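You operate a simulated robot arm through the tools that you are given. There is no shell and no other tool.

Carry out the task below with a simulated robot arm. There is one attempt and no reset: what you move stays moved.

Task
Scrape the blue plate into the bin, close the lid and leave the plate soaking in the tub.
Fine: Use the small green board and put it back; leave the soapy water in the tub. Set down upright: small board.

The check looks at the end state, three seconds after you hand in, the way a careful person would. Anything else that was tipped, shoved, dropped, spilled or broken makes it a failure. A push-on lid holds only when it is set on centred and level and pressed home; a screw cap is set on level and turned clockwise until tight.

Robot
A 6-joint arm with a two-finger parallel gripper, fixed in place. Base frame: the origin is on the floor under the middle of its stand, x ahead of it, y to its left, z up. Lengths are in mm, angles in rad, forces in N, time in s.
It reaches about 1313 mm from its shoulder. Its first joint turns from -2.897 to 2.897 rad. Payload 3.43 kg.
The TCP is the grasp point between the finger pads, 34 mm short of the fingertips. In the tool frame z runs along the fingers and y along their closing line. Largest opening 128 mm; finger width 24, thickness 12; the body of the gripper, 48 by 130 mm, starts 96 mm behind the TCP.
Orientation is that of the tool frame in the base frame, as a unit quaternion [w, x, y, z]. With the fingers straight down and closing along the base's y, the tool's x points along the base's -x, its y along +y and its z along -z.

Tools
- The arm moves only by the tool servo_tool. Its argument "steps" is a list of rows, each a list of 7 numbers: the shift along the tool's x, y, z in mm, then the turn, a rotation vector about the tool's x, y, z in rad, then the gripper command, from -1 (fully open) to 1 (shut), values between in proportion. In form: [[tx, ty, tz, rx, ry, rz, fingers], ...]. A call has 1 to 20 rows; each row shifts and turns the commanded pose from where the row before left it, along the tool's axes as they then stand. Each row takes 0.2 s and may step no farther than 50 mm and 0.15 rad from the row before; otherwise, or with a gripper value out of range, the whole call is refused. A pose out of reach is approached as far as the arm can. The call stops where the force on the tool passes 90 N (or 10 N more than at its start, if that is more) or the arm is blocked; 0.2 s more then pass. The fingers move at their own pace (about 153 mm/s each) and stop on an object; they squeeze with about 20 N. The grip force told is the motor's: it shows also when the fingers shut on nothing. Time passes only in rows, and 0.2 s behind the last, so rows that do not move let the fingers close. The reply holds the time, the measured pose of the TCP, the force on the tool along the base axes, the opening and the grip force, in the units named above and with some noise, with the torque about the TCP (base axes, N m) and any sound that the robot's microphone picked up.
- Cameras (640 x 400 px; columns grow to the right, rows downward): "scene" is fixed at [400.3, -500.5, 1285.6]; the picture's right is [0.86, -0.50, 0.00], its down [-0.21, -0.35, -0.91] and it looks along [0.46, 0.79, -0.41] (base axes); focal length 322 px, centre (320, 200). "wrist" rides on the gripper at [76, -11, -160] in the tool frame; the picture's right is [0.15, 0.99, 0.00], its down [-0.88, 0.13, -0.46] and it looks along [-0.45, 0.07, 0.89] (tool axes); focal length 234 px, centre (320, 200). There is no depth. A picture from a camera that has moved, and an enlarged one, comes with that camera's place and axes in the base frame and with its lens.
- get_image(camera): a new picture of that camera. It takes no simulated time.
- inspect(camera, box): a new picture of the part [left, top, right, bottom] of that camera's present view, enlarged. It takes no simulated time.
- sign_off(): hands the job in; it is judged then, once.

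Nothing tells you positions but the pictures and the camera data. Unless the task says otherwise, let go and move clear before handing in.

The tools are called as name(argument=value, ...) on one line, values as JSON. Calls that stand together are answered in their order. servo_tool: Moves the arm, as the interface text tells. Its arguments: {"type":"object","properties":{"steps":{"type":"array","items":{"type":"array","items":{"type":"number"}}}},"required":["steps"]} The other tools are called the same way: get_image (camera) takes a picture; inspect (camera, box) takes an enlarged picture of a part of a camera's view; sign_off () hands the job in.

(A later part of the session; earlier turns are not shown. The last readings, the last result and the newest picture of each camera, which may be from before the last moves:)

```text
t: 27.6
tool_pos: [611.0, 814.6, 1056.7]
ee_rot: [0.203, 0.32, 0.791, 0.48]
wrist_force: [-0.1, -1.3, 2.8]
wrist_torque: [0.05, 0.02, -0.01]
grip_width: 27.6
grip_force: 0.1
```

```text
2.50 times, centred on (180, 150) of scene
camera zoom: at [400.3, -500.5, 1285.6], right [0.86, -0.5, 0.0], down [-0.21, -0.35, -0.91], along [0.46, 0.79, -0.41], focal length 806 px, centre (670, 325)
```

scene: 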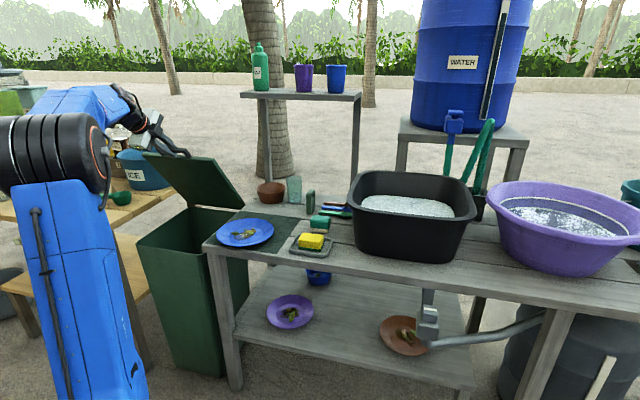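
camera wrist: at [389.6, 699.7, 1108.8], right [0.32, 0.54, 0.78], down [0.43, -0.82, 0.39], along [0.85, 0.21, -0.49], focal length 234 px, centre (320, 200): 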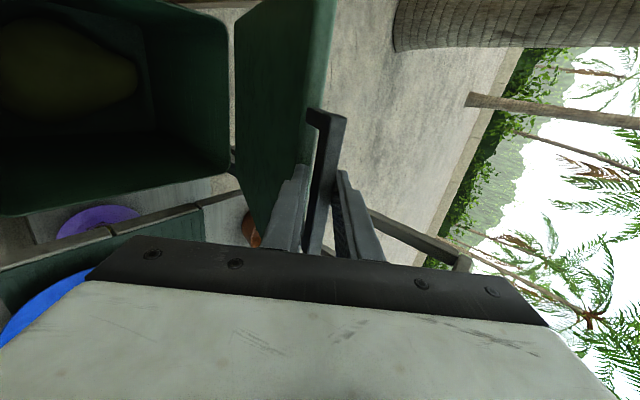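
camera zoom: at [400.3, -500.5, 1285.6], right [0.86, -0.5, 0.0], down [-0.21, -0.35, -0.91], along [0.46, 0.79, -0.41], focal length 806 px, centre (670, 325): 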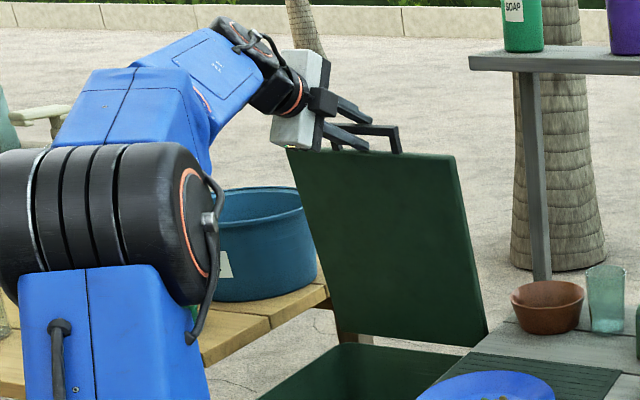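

The lid is nearly vertical with almost no load. I'll push it past vertical.

servo_tool(steps=[[0, 8.2, 15.6, 0, 0, 0, 0.55], [0, 8.2, 15.6, 0, 0, 0, 0.55], [0, 7.1, 15.6, -0.02, 0, 0, 0.55], [0, 7.1, 15.6, -0.02, 0, 0, 0.55]])

inspect(camera="wrist", box=[200, 60, 440, 260])

inspect(camera="scene", box=[80, 70, 280, 230])

```text
t: 28.6
tool_pos: [659.1, 862.8, 1061.6]
ee_rot: [0.208, 0.317, 0.78, 0.497]
wrist_force: [-2.6, 3.6, 23.7]
wrist_torque: [0.6, -0.12, 0.15]
grip_width: 28.8
grip_force: 0.0
```

```text
2.00 times, centred on (320, 160) of wrist
camera zoom: at [500.0, 811.4, 1115.8], right [0.18, 0.4, 0.9], down [0.37, -0.87, 0.32], along [0.91, 0.28, -0.31], focal length 468 px, centre (320, 280)
```

zoom: 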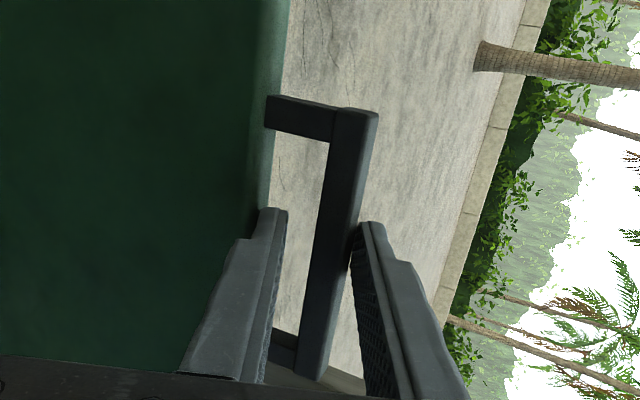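

```text
2.50 times, centred on (180, 150) of scene
camera zoom: at [400.3, -500.5, 1285.6], right [0.86, -0.5, 0.0], down [-0.21, -0.35, -0.91], along [0.46, 0.79, -0.41], focal length 806 px, centre (670, 325)
```

zoom: 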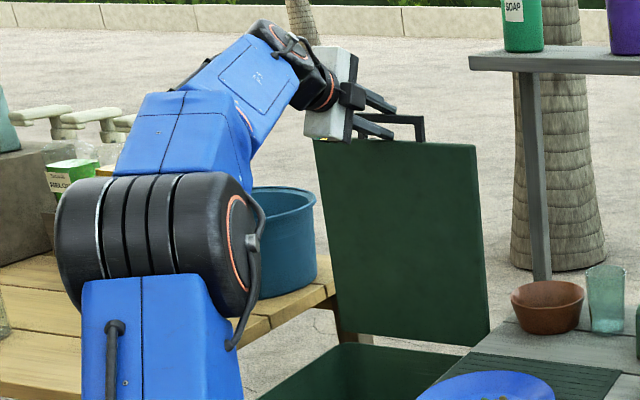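

The lid looks about vertical. I'll push on slowly to see where its stop is.

servo_tool(steps=[[0, 8.5, 13.5, 0, 0, 0, 0.55], [0, 8.5, 13.5, 0, 0, 0, 0.55], [0, 0, 0, 0, 0, 0, 0.55]])

inspect(camera="wrist", box=[200, 60, 440, 260])

inspect(camera="scene", box=[80, 70, 280, 230])

```text
t: 29.4
tool_pos: [681.4, 887.5, 1059.3]
ee_rot: [0.208, 0.317, 0.782, 0.494]
wrist_force: [0.1, 0.0, -0.1]
wrist_torque: [0.0, 0.0, 0.02]
grip_width: 29.2
grip_force: 0.2
```

```text
2.00 times, centred on (320, 160) of wrist
camera zoom: at [523.4, 835.9, 1115.1], right [0.18, 0.41, 0.89], down [0.37, -0.87, 0.32], along [0.91, 0.27, -0.31], focal length 468 px, centre (320, 280)
```

zoom: 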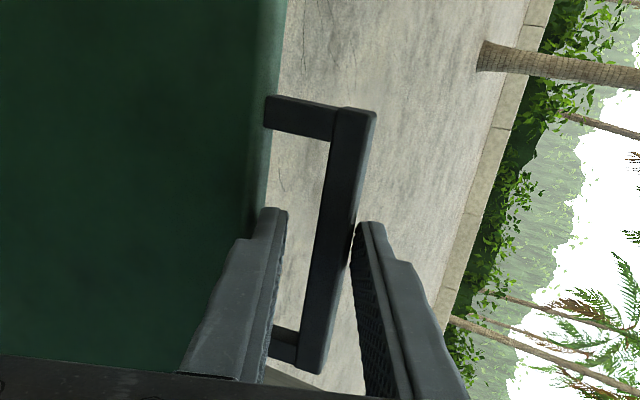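

```text
2.50 times, centred on (180, 150) of scene
camera zoom: at [400.3, -500.5, 1285.6], right [0.86, -0.5, 0.0], down [-0.21, -0.35, -0.91], along [0.46, 0.79, -0.41], focal length 806 px, centre (670, 325)
```

zoom: 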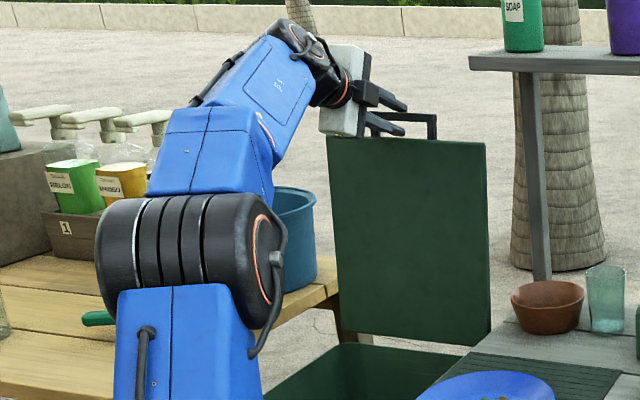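

There's no contact force now and the lid seems to lean back about 9° past vertical. I'll nudge a little further to feel for its stop.

servo_tool(steps=[[0, 4, 9, 0, 0, 0, 0.55], [0, 2, 9, 0, 0, 0, 0.55], [0, 0, 0, 0, 0, 0, 0.55]])

inspect(camera="wrist", box=[200, 60, 440, 260])

inspect(camera="scene", box=[80, 70, 280, 230])

```text
t: 30.2
tool_pos: [693.3, 899.4, 1059.5]
ee_rot: [0.208, 0.318, 0.781, 0.496]
wrist_force: [-0.7, 0.1, -0.5]
wrist_torque: [-0.02, -0.01, -0.01]
grip_width: 28.9
grip_force: 0.0
```

```text
2.00 times, centred on (320, 160) of wrist
camera zoom: at [536.2, 847.9, 1114.8], right [0.18, 0.41, 0.9], down [0.37, -0.87, 0.32], along [0.91, 0.28, -0.31], focal length 468 px, centre (320, 280)
```

zoom: 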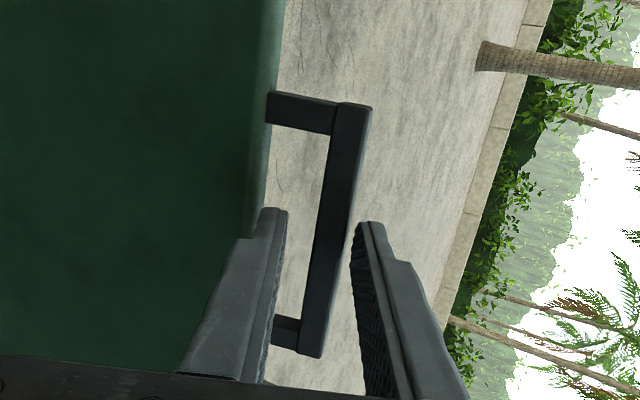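

```text
2.50 times, centred on (180, 150) of scene
camera zoom: at [400.3, -500.5, 1285.6], right [0.86, -0.5, 0.0], down [-0.21, -0.35, -0.91], along [0.46, 0.79, -0.41], focal length 806 px, centre (670, 325)
```

zoom: 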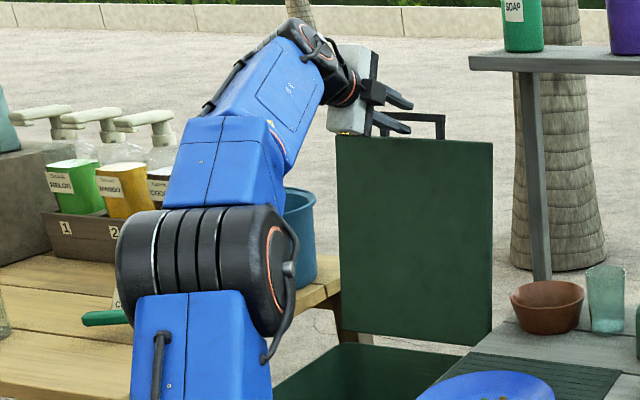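

The lid is drifting back on its own, past vertical. I'll wait a second to see where it settles.

servo_tool(steps=[[0, 0, 0, 0, 0, 0, 0.55], [0, 0, 0, 0, 0, 0, 0.55], [0, 0, 0, 0, 0, 0, 0.55], [0, 0, 0, 0, 0, 0, 0.55], [0, 0, 0, 0, 0, 0, 0.55]])

inspect(camera="wrist", box=[200, 60, 440, 260])

inspect(camera="scene", box=[80, 70, 280, 230])

```text
t: 31.4
tool_pos: [695.1, 900.7, 1059.2]
ee_rot: [0.208, 0.317, 0.781, 0.496]
wrist_force: [-0.1, -0.1, 0.6]
wrist_torque: [0.0, 0.02, 0.0]
grip_width: 28.8
grip_force: 0.0
```

```text
2.00 times, centred on (320, 160) of wrist
camera zoom: at [536.0, 848.0, 1114.8], right [0.18, 0.41, 0.9], down [0.37, -0.87, 0.32], along [0.91, 0.28, -0.31], focal length 468 px, centre (320, 280)
```

zoom: 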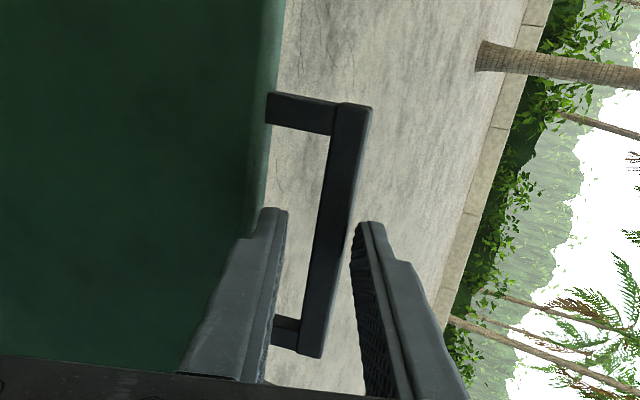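

```text
2.50 times, centred on (180, 150) of scene
camera zoom: at [400.3, -500.5, 1285.6], right [0.86, -0.5, 0.0], down [-0.21, -0.35, -0.91], along [0.46, 0.79, -0.41], focal length 806 px, centre (670, 325)
```

zoom: 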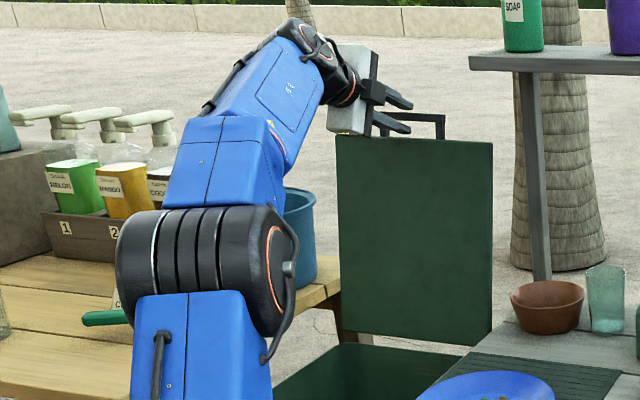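

The lid has settled and stays open on its own at about 100°. I'll withdraw the fingers along their axis and make sure it stays.

servo_tool(steps=[[0, 0, -30, 0, 0, 0, 0.55], [0, 0, -40, 0, 0, 0, 0.3], [0, 0, -40, 0, 0, 0, 0.0], [0, 0, -40, 0, 0, 0, 0.0]])

get_image(camera="scene")

get_image(camera="wrist")

```text
t: 32.4
tool_pos: [599.1, 804.1, 1121.6]
ee_rot: [0.208, 0.317, 0.781, 0.495]
wrist_force: [0.8, -0.1, -0.7]
wrist_torque: [0.01, -0.04, -0.04]
grip_width: 64.0
grip_force: 0.2
```

```text
taken
```

scene: 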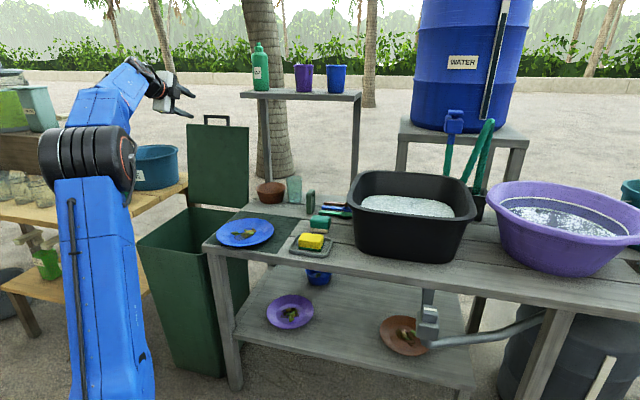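

```text
taken
camera wrist: at [439.0, 752.8, 1177.5], right [0.18, 0.41, 0.89], down [0.37, -0.87, 0.32], along [0.91, 0.27, -0.31], focal length 234 px, centre (320, 200)
```

wrist: 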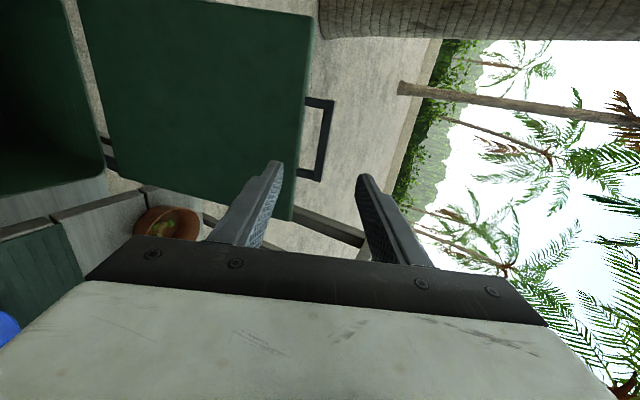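

The lid holds open. Next I'll bring the tool back over the table with the fingers pointing down.

servo_tool(steps=[[-20, -34.4, -25.4, 0, 0, 0, 0], [-20, -34.4, -25.4, 0, 0, 0, 0], [-20, -34.4, -25.4, 0, 0, 0, 0], [-20, -34.4, -25.4, 0, 0, 0, 0], [-20, -34.4, -25.4, 0, 0, 0, 0], [-20, -34.4, -25.4, 0, 0, 0, 0], [0, 0, 0, 0.1408, 0, 0, 0], [0, 0, 0, 0.1408, 0, 0, 0], [0, 0, 0, 0.1408, 0, 0, 0], [0, 0, 0, 0.1408, 0, 0, 0], [0, 0, 0, 0.1408, 0, 0, 0], [0, 0, 0, 0.1408, 0, 0, 0], [0, 0, 0, 0.1408, 0, 0, 0], [0, 0, 0, 0.1408, 0, 0, 0]])

get_image(camera="wrist")

```text
t: 35.4
tool_pos: [525.1, 557.0, 1001.6]
ee_rot: [0.007, 0.379, 0.925, 0.002]
wrist_force: [0.1, -0.7, 0.1]
wrist_torque: [0.08, -0.04, -0.04]
grip_width: 63.9
grip_force: 0.1
```

```text
taken
camera wrist: at [462.9, 604.0, 1160.0], right [0.59, 0.81, 0.01], down [0.71, -0.53, 0.47], along [0.38, -0.27, -0.89], focal length 234 px, centre (320, 200)
```

wrist: 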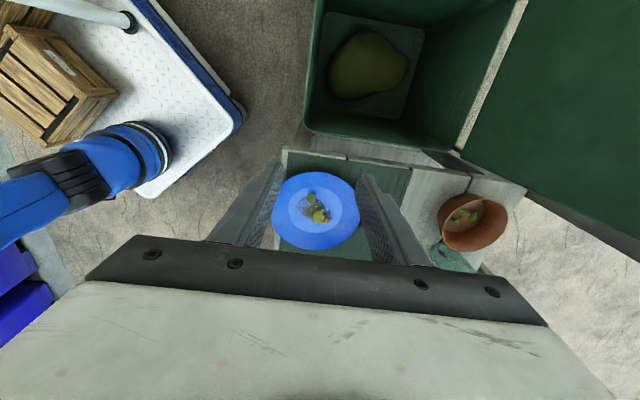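

The bin is open with some refuse at the bottom. Next I'll slide the plate left until it overhangs the table edge above the bin, using both spread fingers as a pusher, so I'm moving to the right side of the plate first.

servo_tool(steps=[[-40.7, 3.6, 20.1, 0.01, 0.01, 0.023, -0.56], [-40.7, 3.6, 20.1, 0, 0, 0, -0.56], [-40.7, 3.6, 20.1, 0, 0, 0, -0.56], [-40.7, 3.6, 20.1, 0, 0, 0, -0.56], [-40.7, 3.6, 20.1, 0, 0, 0, -0.56], [-40.7, 3.6, 20.1, 0, 0, 0, -0.56], [-40.7, 3.6, 20.1, 0, 0, 0, -0.56]])

get_image(camera="wrist")

inspect(camera="scene", box=[190, 130, 390, 260])

```text
t: 37.0
tool_pos: [744.0, 370.3, 862.3]
ee_rot: [0.0, 0.39, 0.921, 0.0]
wrist_force: [0.3, -0.5, 1.0]
wrist_torque: [0.0, -0.04, 0.0]
grip_width: 99.7
grip_force: 0.1
```

```text
taken
camera wrist: at [684.0, 418.7, 1020.9], right [0.61, 0.79, 0.0], down [0.71, -0.54, 0.46], along [0.36, -0.28, -0.89], focal length 234 px, centre (320, 200)
```

wrist: 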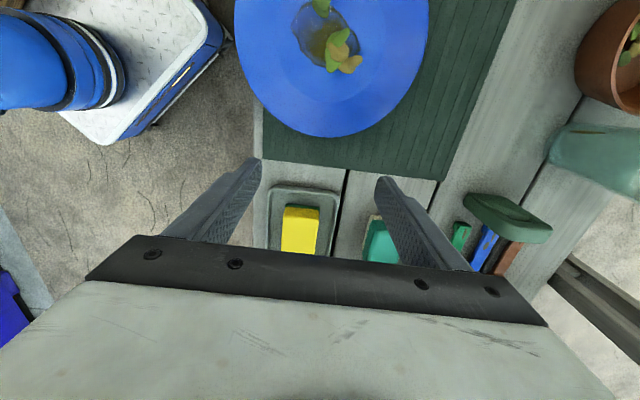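

```text
3.08 times, centred on (290, 195) of scene
camera zoom: at [400.3, -500.5, 1285.6], right [0.86, -0.5, 0.0], down [-0.21, -0.35, -0.91], along [0.46, 0.79, -0.41], focal length 992 px, centre (412, 215)
```

zoom: 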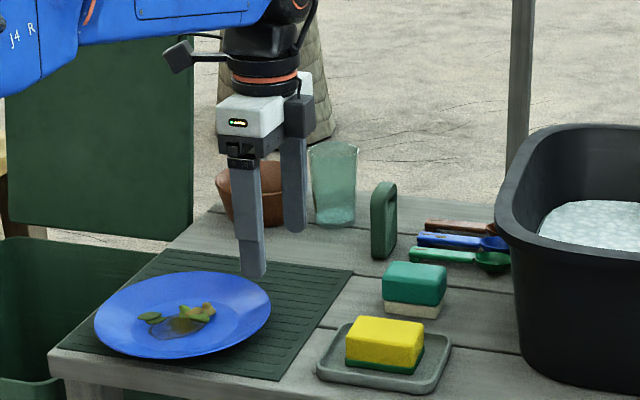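

I'm above the gap between the plate and the sponge tray. I'll lower the fingertips to just above the mat and push the plate left gently.

servo_tool(steps=[[0, -2, 33, 0, 0, 0, -0.56], [0, -2, 33, 0, 0, 0, -0.56], [0, 0, 20, 0, 0, 0, -0.56], [0, 0, 12, 0, 0, 0, -0.56], [0, 0, 0, 0, 0, 0, -0.56]])

get_image(camera="wrist")

inspect(camera="scene", box=[190, 150, 330, 260])

```text
t: 38.2
tool_pos: [740.2, 367.9, 762.8]
ee_rot: [0.0, 0.39, 0.921, -0.002]
wrist_force: [-0.2, -0.3, 0.3]
wrist_torque: [0.02, -0.03, 0.0]
grip_width: 99.9
grip_force: 0.0
```

```text
taken
camera wrist: at [680.7, 417.0, 922.1], right [0.61, 0.79, 0.0], down [0.71, -0.54, 0.46], along [0.36, -0.28, -0.89], focal length 234 px, centre (320, 200)
```

wrist: 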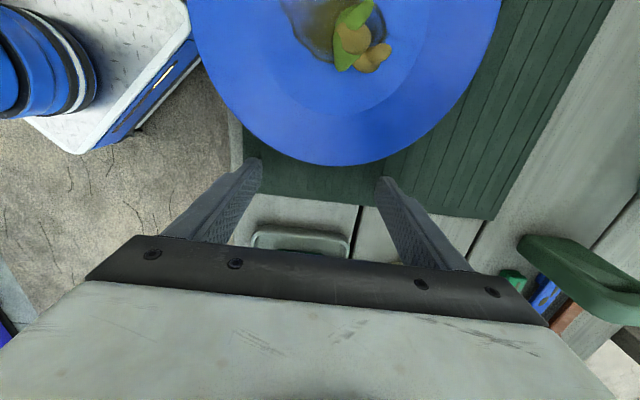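

```text
3.64 times, centred on (260, 205) of scene
camera zoom: at [400.3, -500.5, 1285.6], right [0.86, -0.5, 0.0], down [-0.21, -0.35, -0.91], along [0.46, 0.79, -0.41], focal length 1173 px, centre (538, 182)
```

zoom: 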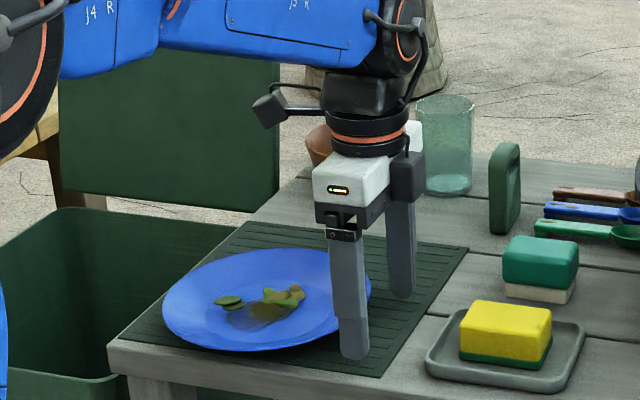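

The fingertips sit just above the mat, centred on the plate. I'll start pushing left slowly.

servo_tool(steps=[[8, 0, 0, 0, 0, 0, -0.56], [8, 0, 0, 0, 0, 0, -0.56], [8, 0, 0, 0, 0, 0, -0.56], [8, 0, 0, 0, 0, 0, -0.56], [8, 0, 0, 0, 0, 0, -0.56], [8, 0, 0, 0, 0, 0, -0.56], [8, 0, 0, 0, 0, 0, -0.56]])

get_image(camera="wrist")

inspect(camera="scene", box=[190, 150, 330, 260])

```text
t: 39.8
tool_pos: [701.0, 409.7, 762.4]
ee_rot: [0.0, 0.391, 0.92, -0.001]
wrist_force: [1.2, -1.4, 0.5]
wrist_torque: [-0.01, -0.03, 0.02]
grip_width: 100.7
grip_force: 0.5
```

```text
taken
camera wrist: at [641.1, 457.1, 922.3], right [0.61, 0.79, 0.0], down [0.71, -0.54, 0.46], along [0.36, -0.28, -0.89], focal length 234 px, centre (320, 200)
```

wrist: 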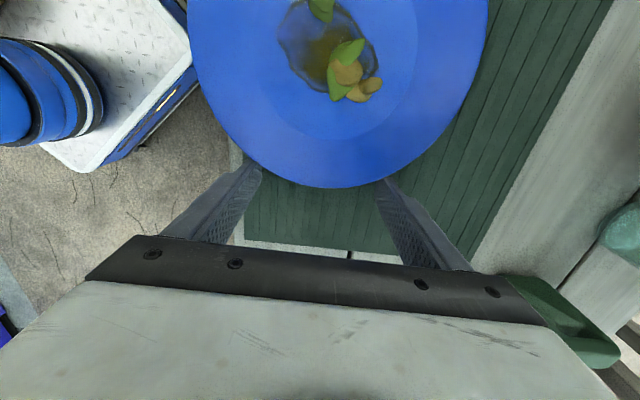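

```text
3.64 times, centred on (260, 205) of scene
camera zoom: at [400.3, -500.5, 1285.6], right [0.86, -0.5, 0.0], down [-0.21, -0.35, -0.91], along [0.46, 0.79, -0.41], focal length 1173 px, centre (538, 182)
```

zoom: 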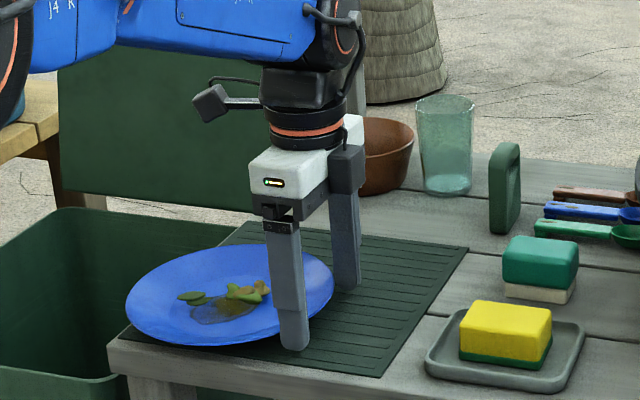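

The plate slides smoothly with under 2 N. I'll continue toward about 60 mm of overhang.

servo_tool(steps=[[8, 0, 0, 0, 0, 0, -0.56], [8, 0, 0, 0, 0, 0, -0.56], [8, 0, 0, 0, 0, 0, -0.56], [8, 0, 0, 0, 0, 0, -0.56], [6, 0, 0, 0, 0, 0, -0.56]])

get_image(camera="wrist")

inspect(camera="scene", box=[190, 150, 330, 260])

```text
t: 41.0
tool_pos: [675.8, 435.4, 762.7]
ee_rot: [0.0, 0.39, 0.921, 0.0]
wrist_force: [1.1, -1.0, 0.7]
wrist_torque: [-0.03, -0.03, 0.03]
grip_width: 100.6
grip_force: 0.1
```

```text
taken
camera wrist: at [614.5, 483.5, 921.7], right [0.61, 0.79, 0.0], down [0.71, -0.54, 0.46], along [0.36, -0.28, -0.89], focal length 234 px, centre (320, 200)
```

wrist: 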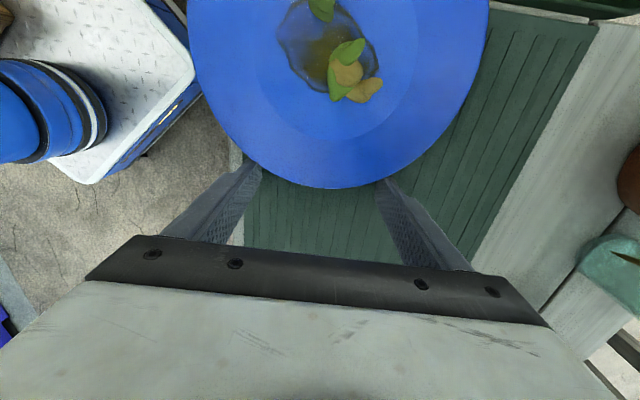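

```text
3.64 times, centred on (260, 205) of scene
camera zoom: at [400.3, -500.5, 1285.6], right [0.86, -0.5, 0.0], down [-0.21, -0.35, -0.91], along [0.46, 0.79, -0.41], focal length 1173 px, centre (538, 182)
```

zoom: 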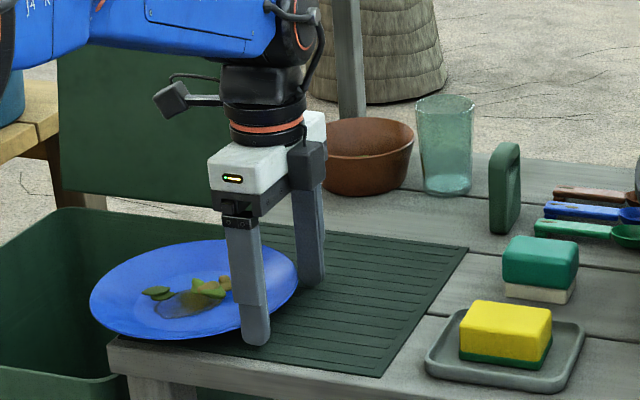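

I'll push about 11 mm more, then lift straight up clear of the plate.

servo_tool(steps=[[6, 0, 0, 0, 0, 0, -0.56], [5, 0, 0, 0, 0, 0, -0.56], [0, 0, 0, 0, 0, 0, -0.56], [-6, 0, 0, 0, 0, 0, -0.56], [-4, 0, -20, 0, 0, 0, -0.56], [0, 0, -40, 0, 0, 0, -0.56], [0, 0, -40, 0, 0, 0, -0.56], [0, 0, -40, 0, 0, 0, -0.56], [0, 0, -40, 0, 0, 0, -0.56]])

get_image(camera="wrist")

inspect(camera="scene", box=[190, 170, 290, 260])

```text
t: 43.0
tool_pos: [674.3, 436.5, 941.8]
ee_rot: [0.001, 0.391, 0.92, -0.001]
wrist_force: [0.4, 0.0, -1.0]
wrist_torque: [-0.01, 0.04, -0.01]
grip_width: 99.8
grip_force: 0.0
```

```text
taken
camera wrist: at [614.1, 484.9, 1101.5], right [0.61, 0.79, 0.0], down [0.71, -0.54, 0.46], along [0.36, -0.28, -0.89], focal length 234 px, centre (320, 200)
```

wrist: 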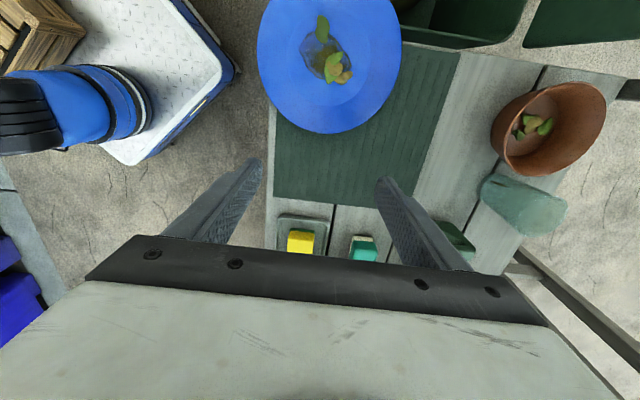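

```text
4.44 times, centred on (240, 215) of scene
camera zoom: at [400.3, -500.5, 1285.6], right [0.86, -0.5, 0.0], down [-0.21, -0.35, -0.91], along [0.46, 0.79, -0.41], focal length 1433 px, centre (676, 133)
```

zoom: 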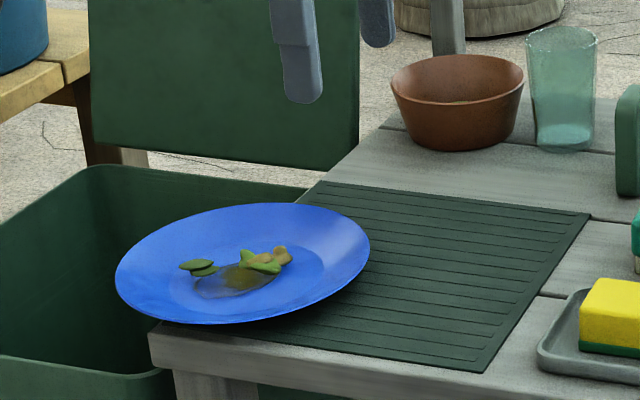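

The plate now overhangs the bin with its centre about 28 mm inside the table edge. Next I'll get a closer view of the small board before grasping it.

servo_tool(steps=[[-35.6, 19.3, -6, 0, 0, 0, 1], [-35.6, 19.3, -6, 0, 0, 0, 1], [-35.6, 19.3, -6, 0, 0, 0, 1], [0, 0, 0, 0, 0, 0, 1]])

get_image(camera="wrist")

```text
t: 44.0
tool_pos: [790.9, 399.8, 957.9]
ee_rot: [0.0, 0.39, 0.921, 0.0]
wrist_force: [0.5, 0.5, -0.1]
wrist_torque: [0.0, -0.01, 0.01]
grip_width: 0.1
grip_force: 20.2
```

```text
taken
camera wrist: at [731.4, 447.9, 1117.5], right [0.61, 0.79, 0.0], down [0.71, -0.54, 0.46], along [0.36, -0.28, -0.89], focal length 234 px, centre (320, 200)
```

wrist: 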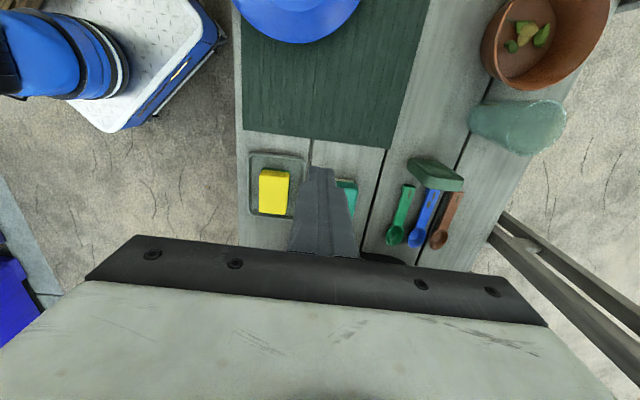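

inspect(camera="wrist", box=[360, 80, 580, 260])

inspect(camera="scene", box=[290, 175, 350, 225])

```text
2.22 times, centred on (470, 170) of wrist
camera zoom: at [731.4, 447.9, 1117.5], right [0.61, 0.79, 0.0], down [0.71, -0.54, 0.46], along [0.36, -0.28, -0.89], focal length 520 px, centre (-13, 267)
```

zoom: 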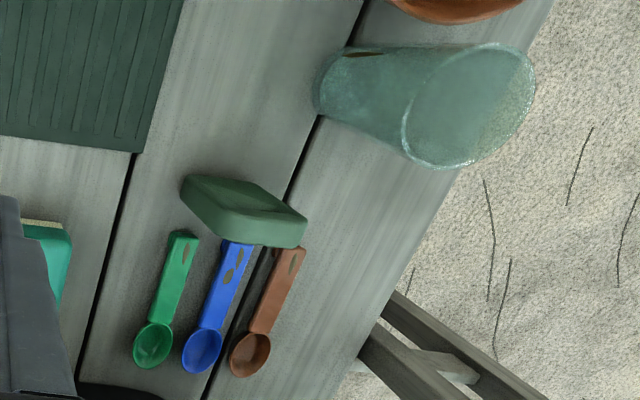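

```text
8.00 times, centred on (320, 200) of scene
camera zoom: at [400.3, -500.5, 1285.6], right [0.86, -0.5, 0.0], down [-0.21, -0.35, -0.91], along [0.46, 0.79, -0.41], focal length 2580 px, centre (320, 200)
```

zoom: 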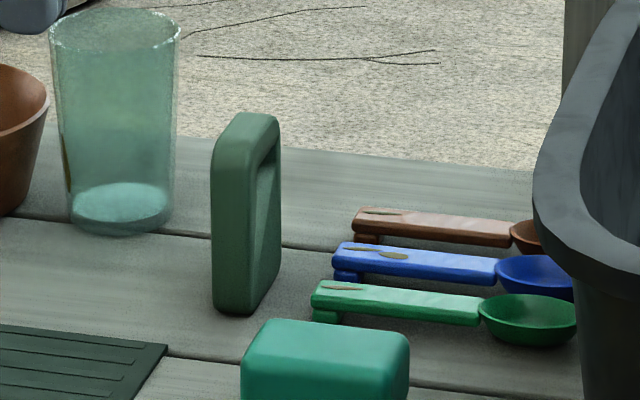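

The board is about 20 mm thick, 50 mm deep and 88 mm tall, standing at about (947, 507). I'll turn the tool so the fingers close across its thickness and pitch it outward about 35°.

servo_tool(steps=[[0, 0, 0, 0, 0, -0.1428, 0.06], [0, 0, 0, 0, 0, -0.1428, 0.06], [0, 0, 0, 0, 0, -0.1428, 0.06], [0, 0, 0, 0, 0, -0.1428, 0.06], [0, 0, 0, 0, 0, -0.1428, 0.06], [0, 0, 0, 0, 0, -0.1428, 0.06], [0, 0, 0, 0, 0, -0.1428, 0.06], [0, 0, 0, 0, 0, -0.1428, 0.06], [0, 0, 0, 0, 0, -0.1428, 0.06], [0, 0, 0, 0, 0, -0.1428, 0.06], [0, 0, 0, 0, 0, -0.1428, 0.06], [0, 0, 0, 0, -0.1222, 0, 0.06], [0, 0, 0, 0, -0.1222, 0, 0.06], [0, 0, 0, 0, -0.1222, 0, 0.06], [0, 0, 0, 0, -0.1222, 0, 0.06], [0, 0, 0, 0, -0.1222, 0, 0.06]])

get_image(camera="wrist")

get_image(camera="scene")

```text
t: 47.4
tool_pos: [790.8, 401.7, 959.9]
ee_rot: [0.279, -0.357, 0.884, 0.113]
wrist_force: [0.1, 0.9, -0.1]
wrist_torque: [-0.02, 0.05, -0.01]
grip_width: 60.2
grip_force: 0.0
```

```text
taken
camera wrist: at [688.0, 288.1, 1047.0], right [-0.77, 0.63, -0.08], down [0.24, 0.41, 0.88], along [0.59, 0.66, -0.47], focal length 234 px, centre (320, 200)
```

wrist: 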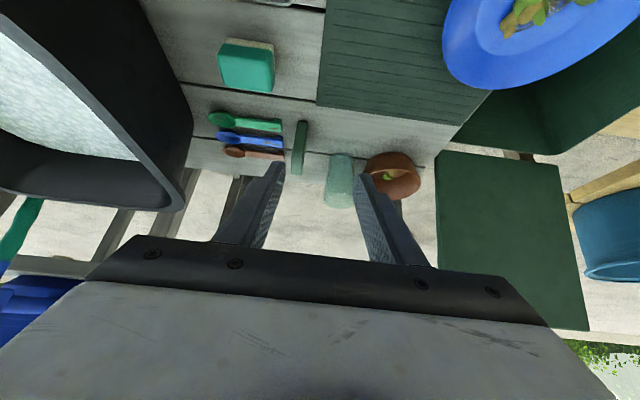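

```text
taken
```

scene: 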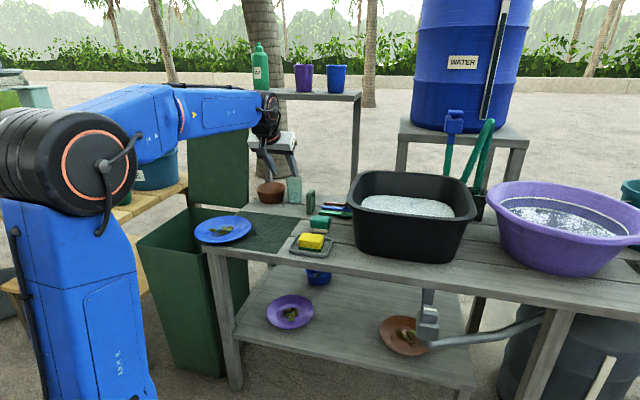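

inspect(camera="wrist", box=[220, 90, 400, 210])

```text
3.33 times, centred on (310, 150) of wrist
camera zoom: at [688.0, 288.1, 1047.0], right [-0.77, 0.63, -0.08], down [0.24, 0.41, 0.88], along [0.59, 0.66, -0.47], focal length 781 px, centre (353, 367)
```

zoom: 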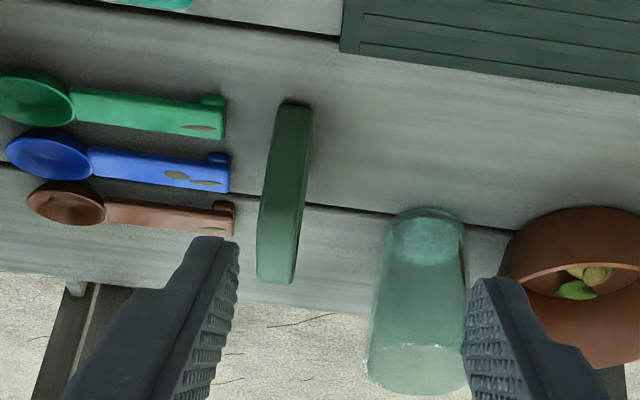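

The board's position is confirmed at about c1 294, c2 1036 in table axes. I'll move to the pre-grasp point above and in front of it.

servo_tool(steps=[[-13.7, -8, 37.6, 0, 0, 0, 0.06], [-13.7, -8, 37.6, 0, 0, 0, 0.06], [-13.7, -8, 37.6, 0, 0, 0, 0.06], [-13.7, -8, 37.6, 0, 0, 0, 0.06], [0, 0, 0, 0, 0, 0, 0.06]])

inspect(camera="wrist", box=[200, 60, 440, 260])

inspect(camera="scene", box=[230, 110, 370, 230])

```text
t: 48.6
tool_pos: [906.3, 466.4, 868.8]
ee_rot: [0.279, -0.357, 0.884, 0.112]
wrist_force: [0.4, 0.3, -0.2]
wrist_torque: [0.07, -0.02, 0.02]
grip_width: 60.2
grip_force: 0.1
```

```text
2.00 times, centred on (320, 160) of wrist
camera zoom: at [805.1, 352.9, 956.1], right [-0.77, 0.63, -0.08], down [0.24, 0.41, 0.88], along [0.59, 0.66, -0.47], focal length 468 px, centre (320, 280)
```

zoom: 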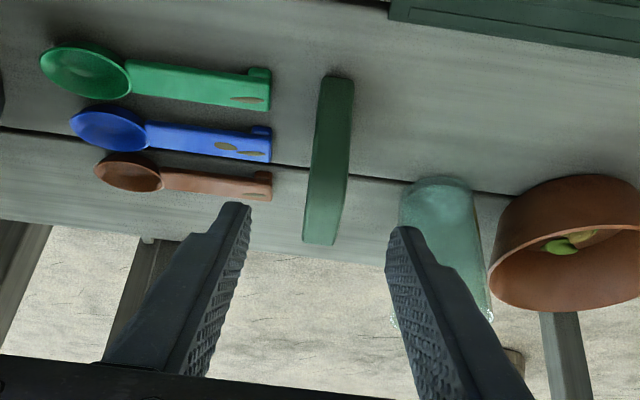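

```text
3.33 times, centred on (300, 170) of scene
camera zoom: at [400.3, -500.5, 1285.6], right [0.86, -0.5, 0.0], down [-0.21, -0.35, -0.91], along [0.46, 0.79, -0.41], focal length 1075 px, centre (387, 300)
```

zoom: 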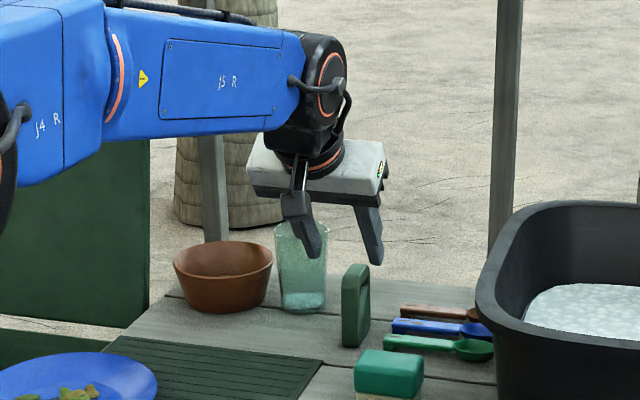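

The fingers line up with the board. I'll advance along the finger axis onto it.

servo_tool(steps=[[-1, 1, 30, 0, 0, 0, 0.06], [-1, 0.9, 30, 0, 0, 0, 0.06], [0, 0, 22, 0, 0, 0, 0.06], [0, 0, 20, 0, 0, 0, 0.06], [0, 0, 0, 0, 0, 0, 0.06]])

inspect(camera="wrist", box=[200, 60, 440, 260])

inspect(camera="scene", box=[250, 130, 370, 230])

```text
t: 49.8
tool_pos: [948.6, 510.4, 785.2]
ee_rot: [0.278, -0.357, 0.885, 0.112]
wrist_force: [0.1, -0.3, 0.3]
wrist_torque: [0.01, -0.01, -0.02]
grip_width: 59.9
grip_force: 0.0
```

```text
2.00 times, centred on (320, 160) of wrist
camera zoom: at [846.7, 396.9, 872.5], right [-0.77, 0.63, -0.08], down [0.24, 0.41, 0.88], along [0.59, 0.66, -0.47], focal length 468 px, centre (320, 280)
```

zoom: 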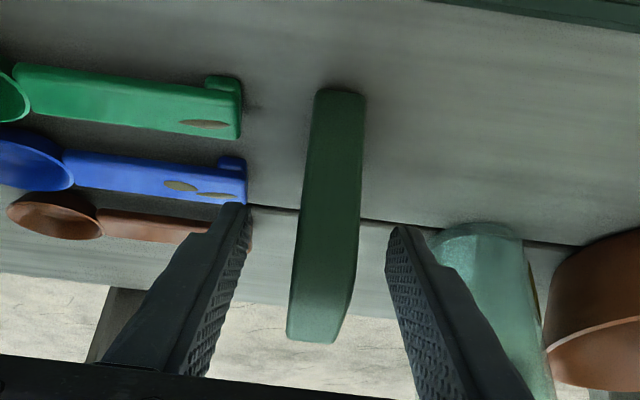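

```text
4.00 times, centred on (310, 180) of scene
camera zoom: at [400.3, -500.5, 1285.6], right [0.86, -0.5, 0.0], down [-0.21, -0.35, -0.91], along [0.46, 0.79, -0.41], focal length 1290 px, centre (360, 280)
```

zoom: 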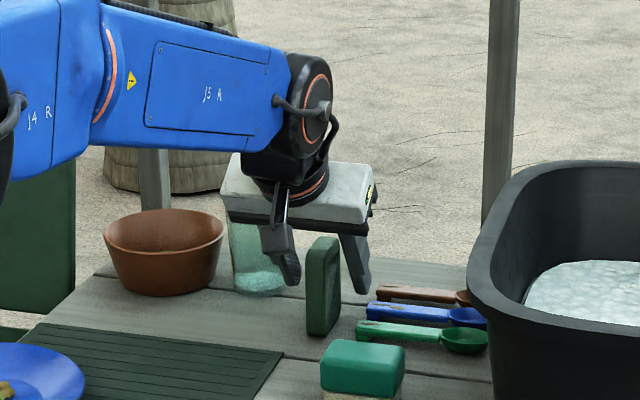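

The board is between the fingers. I'll close on it.

servo_tool(steps=[[0, 0, 0, 0, 0, 0, 0.4], [0, 0, 0, 0, 0, 0, 0.7], [0, 0, 0, 0, 0, 0, 1], [0, 0, 0, 0, 0, 0, 1]])

inspect(camera="wrist", box=[200, 60, 440, 260])

inspect(camera="scene", box=[270, 150, 350, 220])

```text
t: 50.8
tool_pos: [948.7, 509.3, 786.0]
ee_rot: [0.278, -0.357, 0.885, 0.112]
wrist_force: [-0.8, -0.4, 0.8]
wrist_torque: [0.03, -0.02, -0.04]
grip_width: 19.3
grip_force: 19.2
```

```text
2.00 times, centred on (320, 160) of wrist
camera zoom: at [846.7, 396.8, 872.6], right [-0.77, 0.63, -0.08], down [0.24, 0.41, 0.88], along [0.59, 0.66, -0.47], focal length 468 px, centre (320, 280)
```

zoom: 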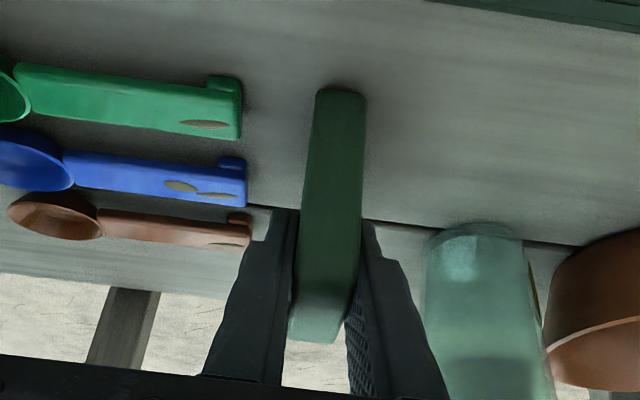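

```text
5.71 times, centred on (310, 185) of scene
camera zoom: at [400.3, -500.5, 1285.6], right [0.86, -0.5, 0.0], down [-0.21, -0.35, -0.91], along [0.46, 0.79, -0.41], focal length 1843 px, centre (377, 286)
```

zoom: 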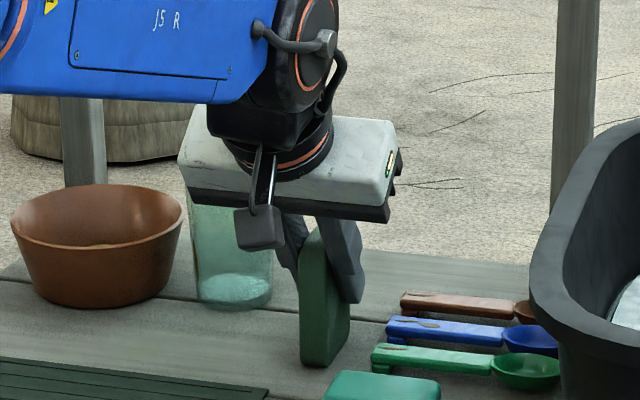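

The board is held at 19.3 mm width, and I've noted this pose for putting it back. I'll lift it and carry it over to the right side of the plate's well.

servo_tool(steps=[[-8.6, 0, -12.3, 0, 0, 0, 1], [-20, 0, -28.7, 0, 0, 0, 1], [-28.7, 0, -41, 0, 0, 0, 1], [27.6, 27.8, -19.3, 0, 0, 0, 1], [27.6, 27.8, -19.3, 0, 0, 0, 1], [27.6, 27.8, -19.3, 0, 0, 0, 1], [27.6, 27.8, -19.3, 0, 0, 0, 1], [27.6, 27.8, -19.3, 0, 0, 0, 1], [27.6, 27.8, -19.3, 0, 0, 0, 1], [27.6, 27.8, -19.3, 0, 0, 0, 1]])

get_image(camera="wrist")

inspect(camera="scene", box=[180, 130, 320, 260])

```text
t: 53.0
tool_pos: [643.9, 487.6, 886.2]
ee_rot: [0.278, -0.358, 0.884, 0.112]
wrist_force: [0.0, -0.3, -1.4]
wrist_torque: [-0.02, 0.04, -0.04]
grip_width: 19.3
grip_force: 20.2
```

```text
taken
camera wrist: at [542.5, 374.9, 974.1], right [-0.77, 0.63, -0.08], down [0.24, 0.41, 0.88], along [0.59, 0.66, -0.47], focal length 234 px, centre (320, 200)
```

wrist: 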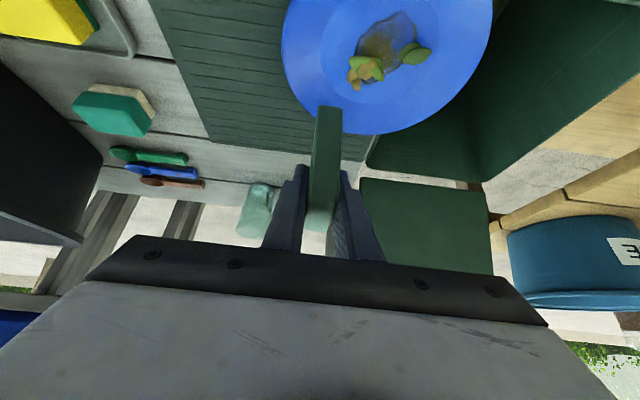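

```text
3.08 times, centred on (250, 195) of scene
camera zoom: at [400.3, -500.5, 1285.6], right [0.86, -0.5, 0.0], down [-0.21, -0.35, -0.91], along [0.46, 0.79, -0.41], focal length 992 px, centre (535, 215)
```

zoom: 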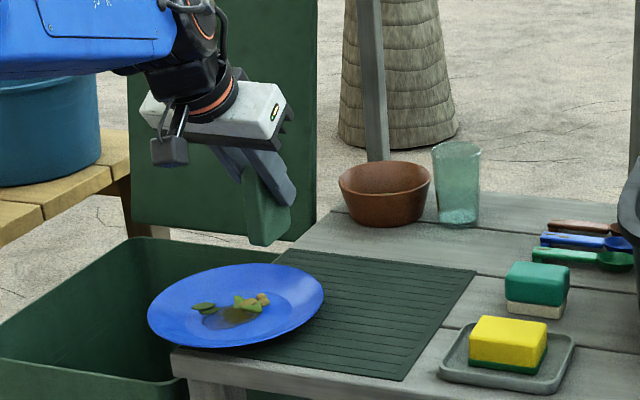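

inspect(camera="wrist", box=[270, 0, 510, 150])

```text
2.67 times, centred on (390, 75) of wrist
camera zoom: at [542.5, 374.9, 974.1], right [-0.77, 0.63, -0.08], down [0.24, 0.41, 0.88], along [0.59, 0.66, -0.47], focal length 624 px, centre (133, 533)
```

zoom: 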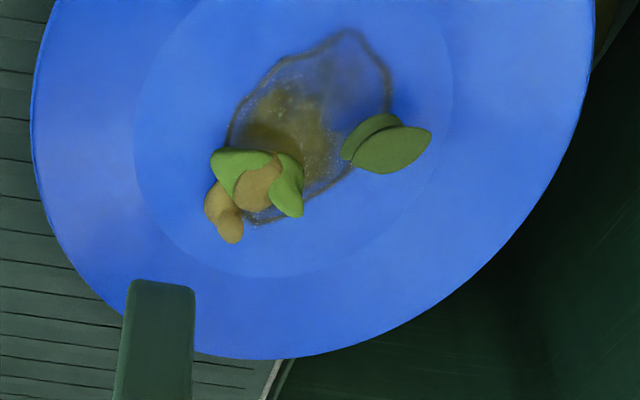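

I now have the scrap positions: a light-green/tan cluster near the plate's centre and dark leaves toward the bin side. I'll lower the board into the free right part of the well and feel for the plate surface.

servo_tool(steps=[[19.3, 0.7, 19, 0, 0, 0, 1], [19.3, 0.7, 19, 0, 0, 0, 1], [19.3, 0.7, 19, 0, 0, 0, 1], [0, 0, 0, 0, 0, 0, 1]])

inspect(camera="wrist", box=[200, 0, 440, 200])

inspect(camera="scene", box=[190, 170, 290, 260])

```text
t: 54.0
tool_pos: [631.8, 481.3, 805.7]
ee_rot: [0.277, -0.357, 0.885, 0.112]
wrist_force: [0.7, 0.2, -1.0]
wrist_torque: [0.0, 0.03, 0.01]
grip_width: 19.5
grip_force: 19.8
```

```text
2.00 times, centred on (320, 100) of wrist
camera zoom: at [530.1, 367.1, 892.7], right [-0.77, 0.63, -0.08], down [0.24, 0.41, 0.88], along [0.59, 0.66, -0.47], focal length 468 px, centre (320, 400)
```

zoom: 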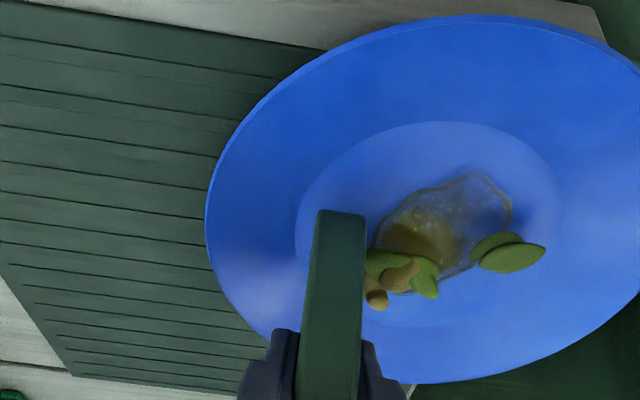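

```text
4.44 times, centred on (240, 215) of scene
camera zoom: at [400.3, -500.5, 1285.6], right [0.86, -0.5, 0.0], down [-0.21, -0.35, -0.91], along [0.46, 0.79, -0.41], focal length 1433 px, centre (676, 133)
```

zoom: 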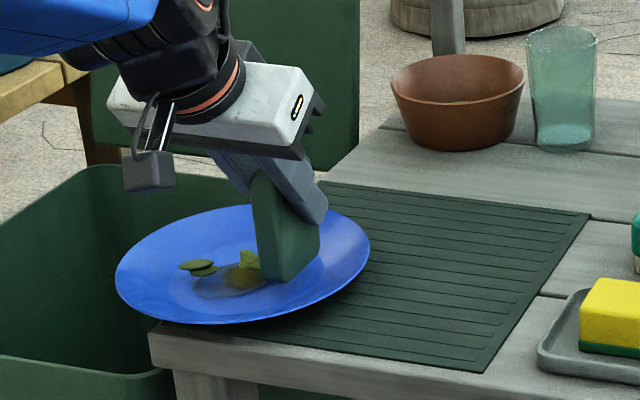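

servo_tool(steps=[[2.3, 0, 3.3, 0, 0, 0, 1], [2.3, 0, 3.3, 0, 0, 0, 1], [0, 0, 0, 0, 0, 0, 1]])

```text
t: 54.8
tool_pos: [632.0, 480.3, 797.4]
ee_rot: [0.278, -0.358, 0.884, 0.113]
wrist_force: [0.0, 0.3, -0.8]
wrist_torque: [-0.02, -0.02, 0.01]
grip_width: 19.6
grip_force: 20.0
```

servo_tool(steps=[[1.15, 0, 1.64, 0, 0, 0, 1], [0, 0, 0, 0, 0, 0, 1]])

```text
t: 55.4
tool_pos: [632.4, 479.4, 795.0]
ee_rot: [0.277, -0.358, 0.885, 0.113]
wrist_force: [-0.1, -0.1, -1.1]
wrist_torque: [0.02, -0.01, 0.02]
grip_width: 19.4
grip_force: 19.9
```

servo_tool(steps=[[0.86, 0, 1.23, 0, 0, 0, 1], [0, 0, 0, 0, 0, 0, 1]])

```text
t: 56.0
tool_pos: [631.5, 479.2, 795.1]
ee_rot: [0.278, -0.357, 0.885, 0.112]
wrist_force: [1.2, 0.0, -0.8]
wrist_torque: [-0.01, 0.0, -0.01]
grip_width: 19.3
grip_force: 19.8
```

servo_tool(steps=[[0.86, 0, 1.23, 0, 0, 0, 1], [0, 0, 0, 0, 0, 0, 1]])

```text
t: 56.6
tool_pos: [632.8, 479.8, 793.0]
ee_rot: [0.277, -0.357, 0.885, 0.112]
wrist_force: [0.7, -1.0, 1.3]
wrist_torque: [-0.02, -0.02, 0.01]
grip_width: 19.7
grip_force: 19.7
```

servo_tool(steps=[[0.3, 0, 0.4, 0, 0, 0, 1], [0, 0, 0, 0, 0, 0, 1]])

```text
t: 57.2
tool_pos: [630.7, 479.6, 792.4]
ee_rot: [0.278, -0.358, 0.884, 0.113]
wrist_force: [1.8, 0.0, 8.0]
wrist_torque: [0.01, -0.12, -0.01]
grip_width: 19.8
grip_force: 19.9
```

The plate surface is found. I'll raise the board about 1 mm above the well, line it up with the scrap cluster, and sweep left across the flat part first.

servo_tool(steps=[[-2.6, 0, -3.8, 0, 0, 0, 1], [-12.3, 0, 8.6, 0, 0, 0, 1], [0.8, 6.7, 1.15, 0, 0, 0, 1], [0.8, 6.8, 1.15, 0, 0, 0, 1], [0, 10.3, 0, 0, 0, 0, 1], [0, 10.3, 0, 0, 0, 0, 1], [0, 10.3, 0, 0, 0, 0, 1]])

inspect(camera="wrist", box=[200, 0, 440, 200])

inspect(camera="scene", box=[190, 170, 290, 260])

```text
t: 58.8
tool_pos: [610.5, 521.6, 795.5]
ee_rot: [0.278, -0.357, 0.884, 0.112]
wrist_force: [0.5, -0.1, -0.6]
wrist_torque: [0.0, 0.01, 0.0]
grip_width: 19.6
grip_force: 20.1
```

```text
2.00 times, centred on (320, 100) of wrist
camera zoom: at [509.0, 407.5, 882.4], right [-0.77, 0.63, -0.08], down [0.24, 0.41, 0.88], along [0.59, 0.66, -0.47], focal length 468 px, centre (320, 400)
```

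zoom: 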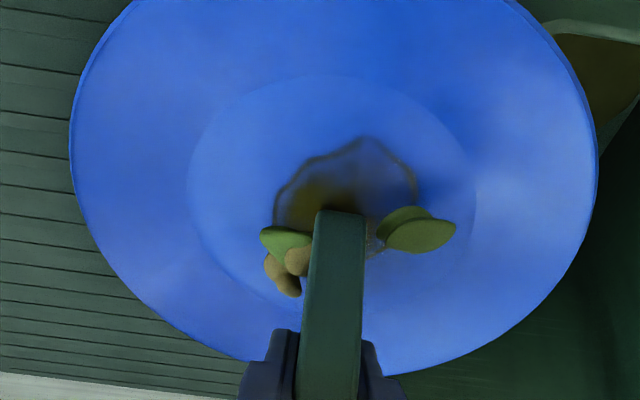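

```text
4.44 times, centred on (240, 215) of scene
camera zoom: at [400.3, -500.5, 1285.6], right [0.86, -0.5, 0.0], down [-0.21, -0.35, -0.91], along [0.46, 0.79, -0.41], focal length 1433 px, centre (676, 133)
```

zoom: 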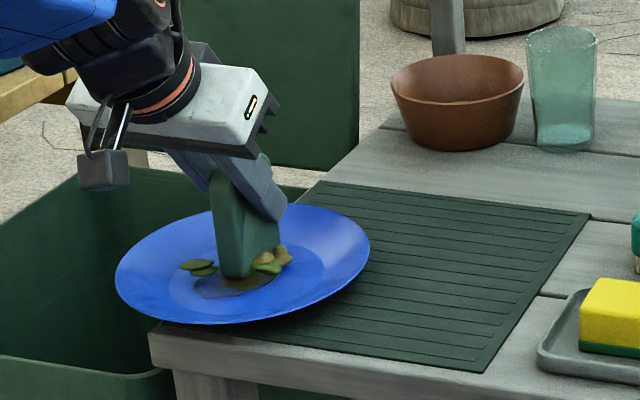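

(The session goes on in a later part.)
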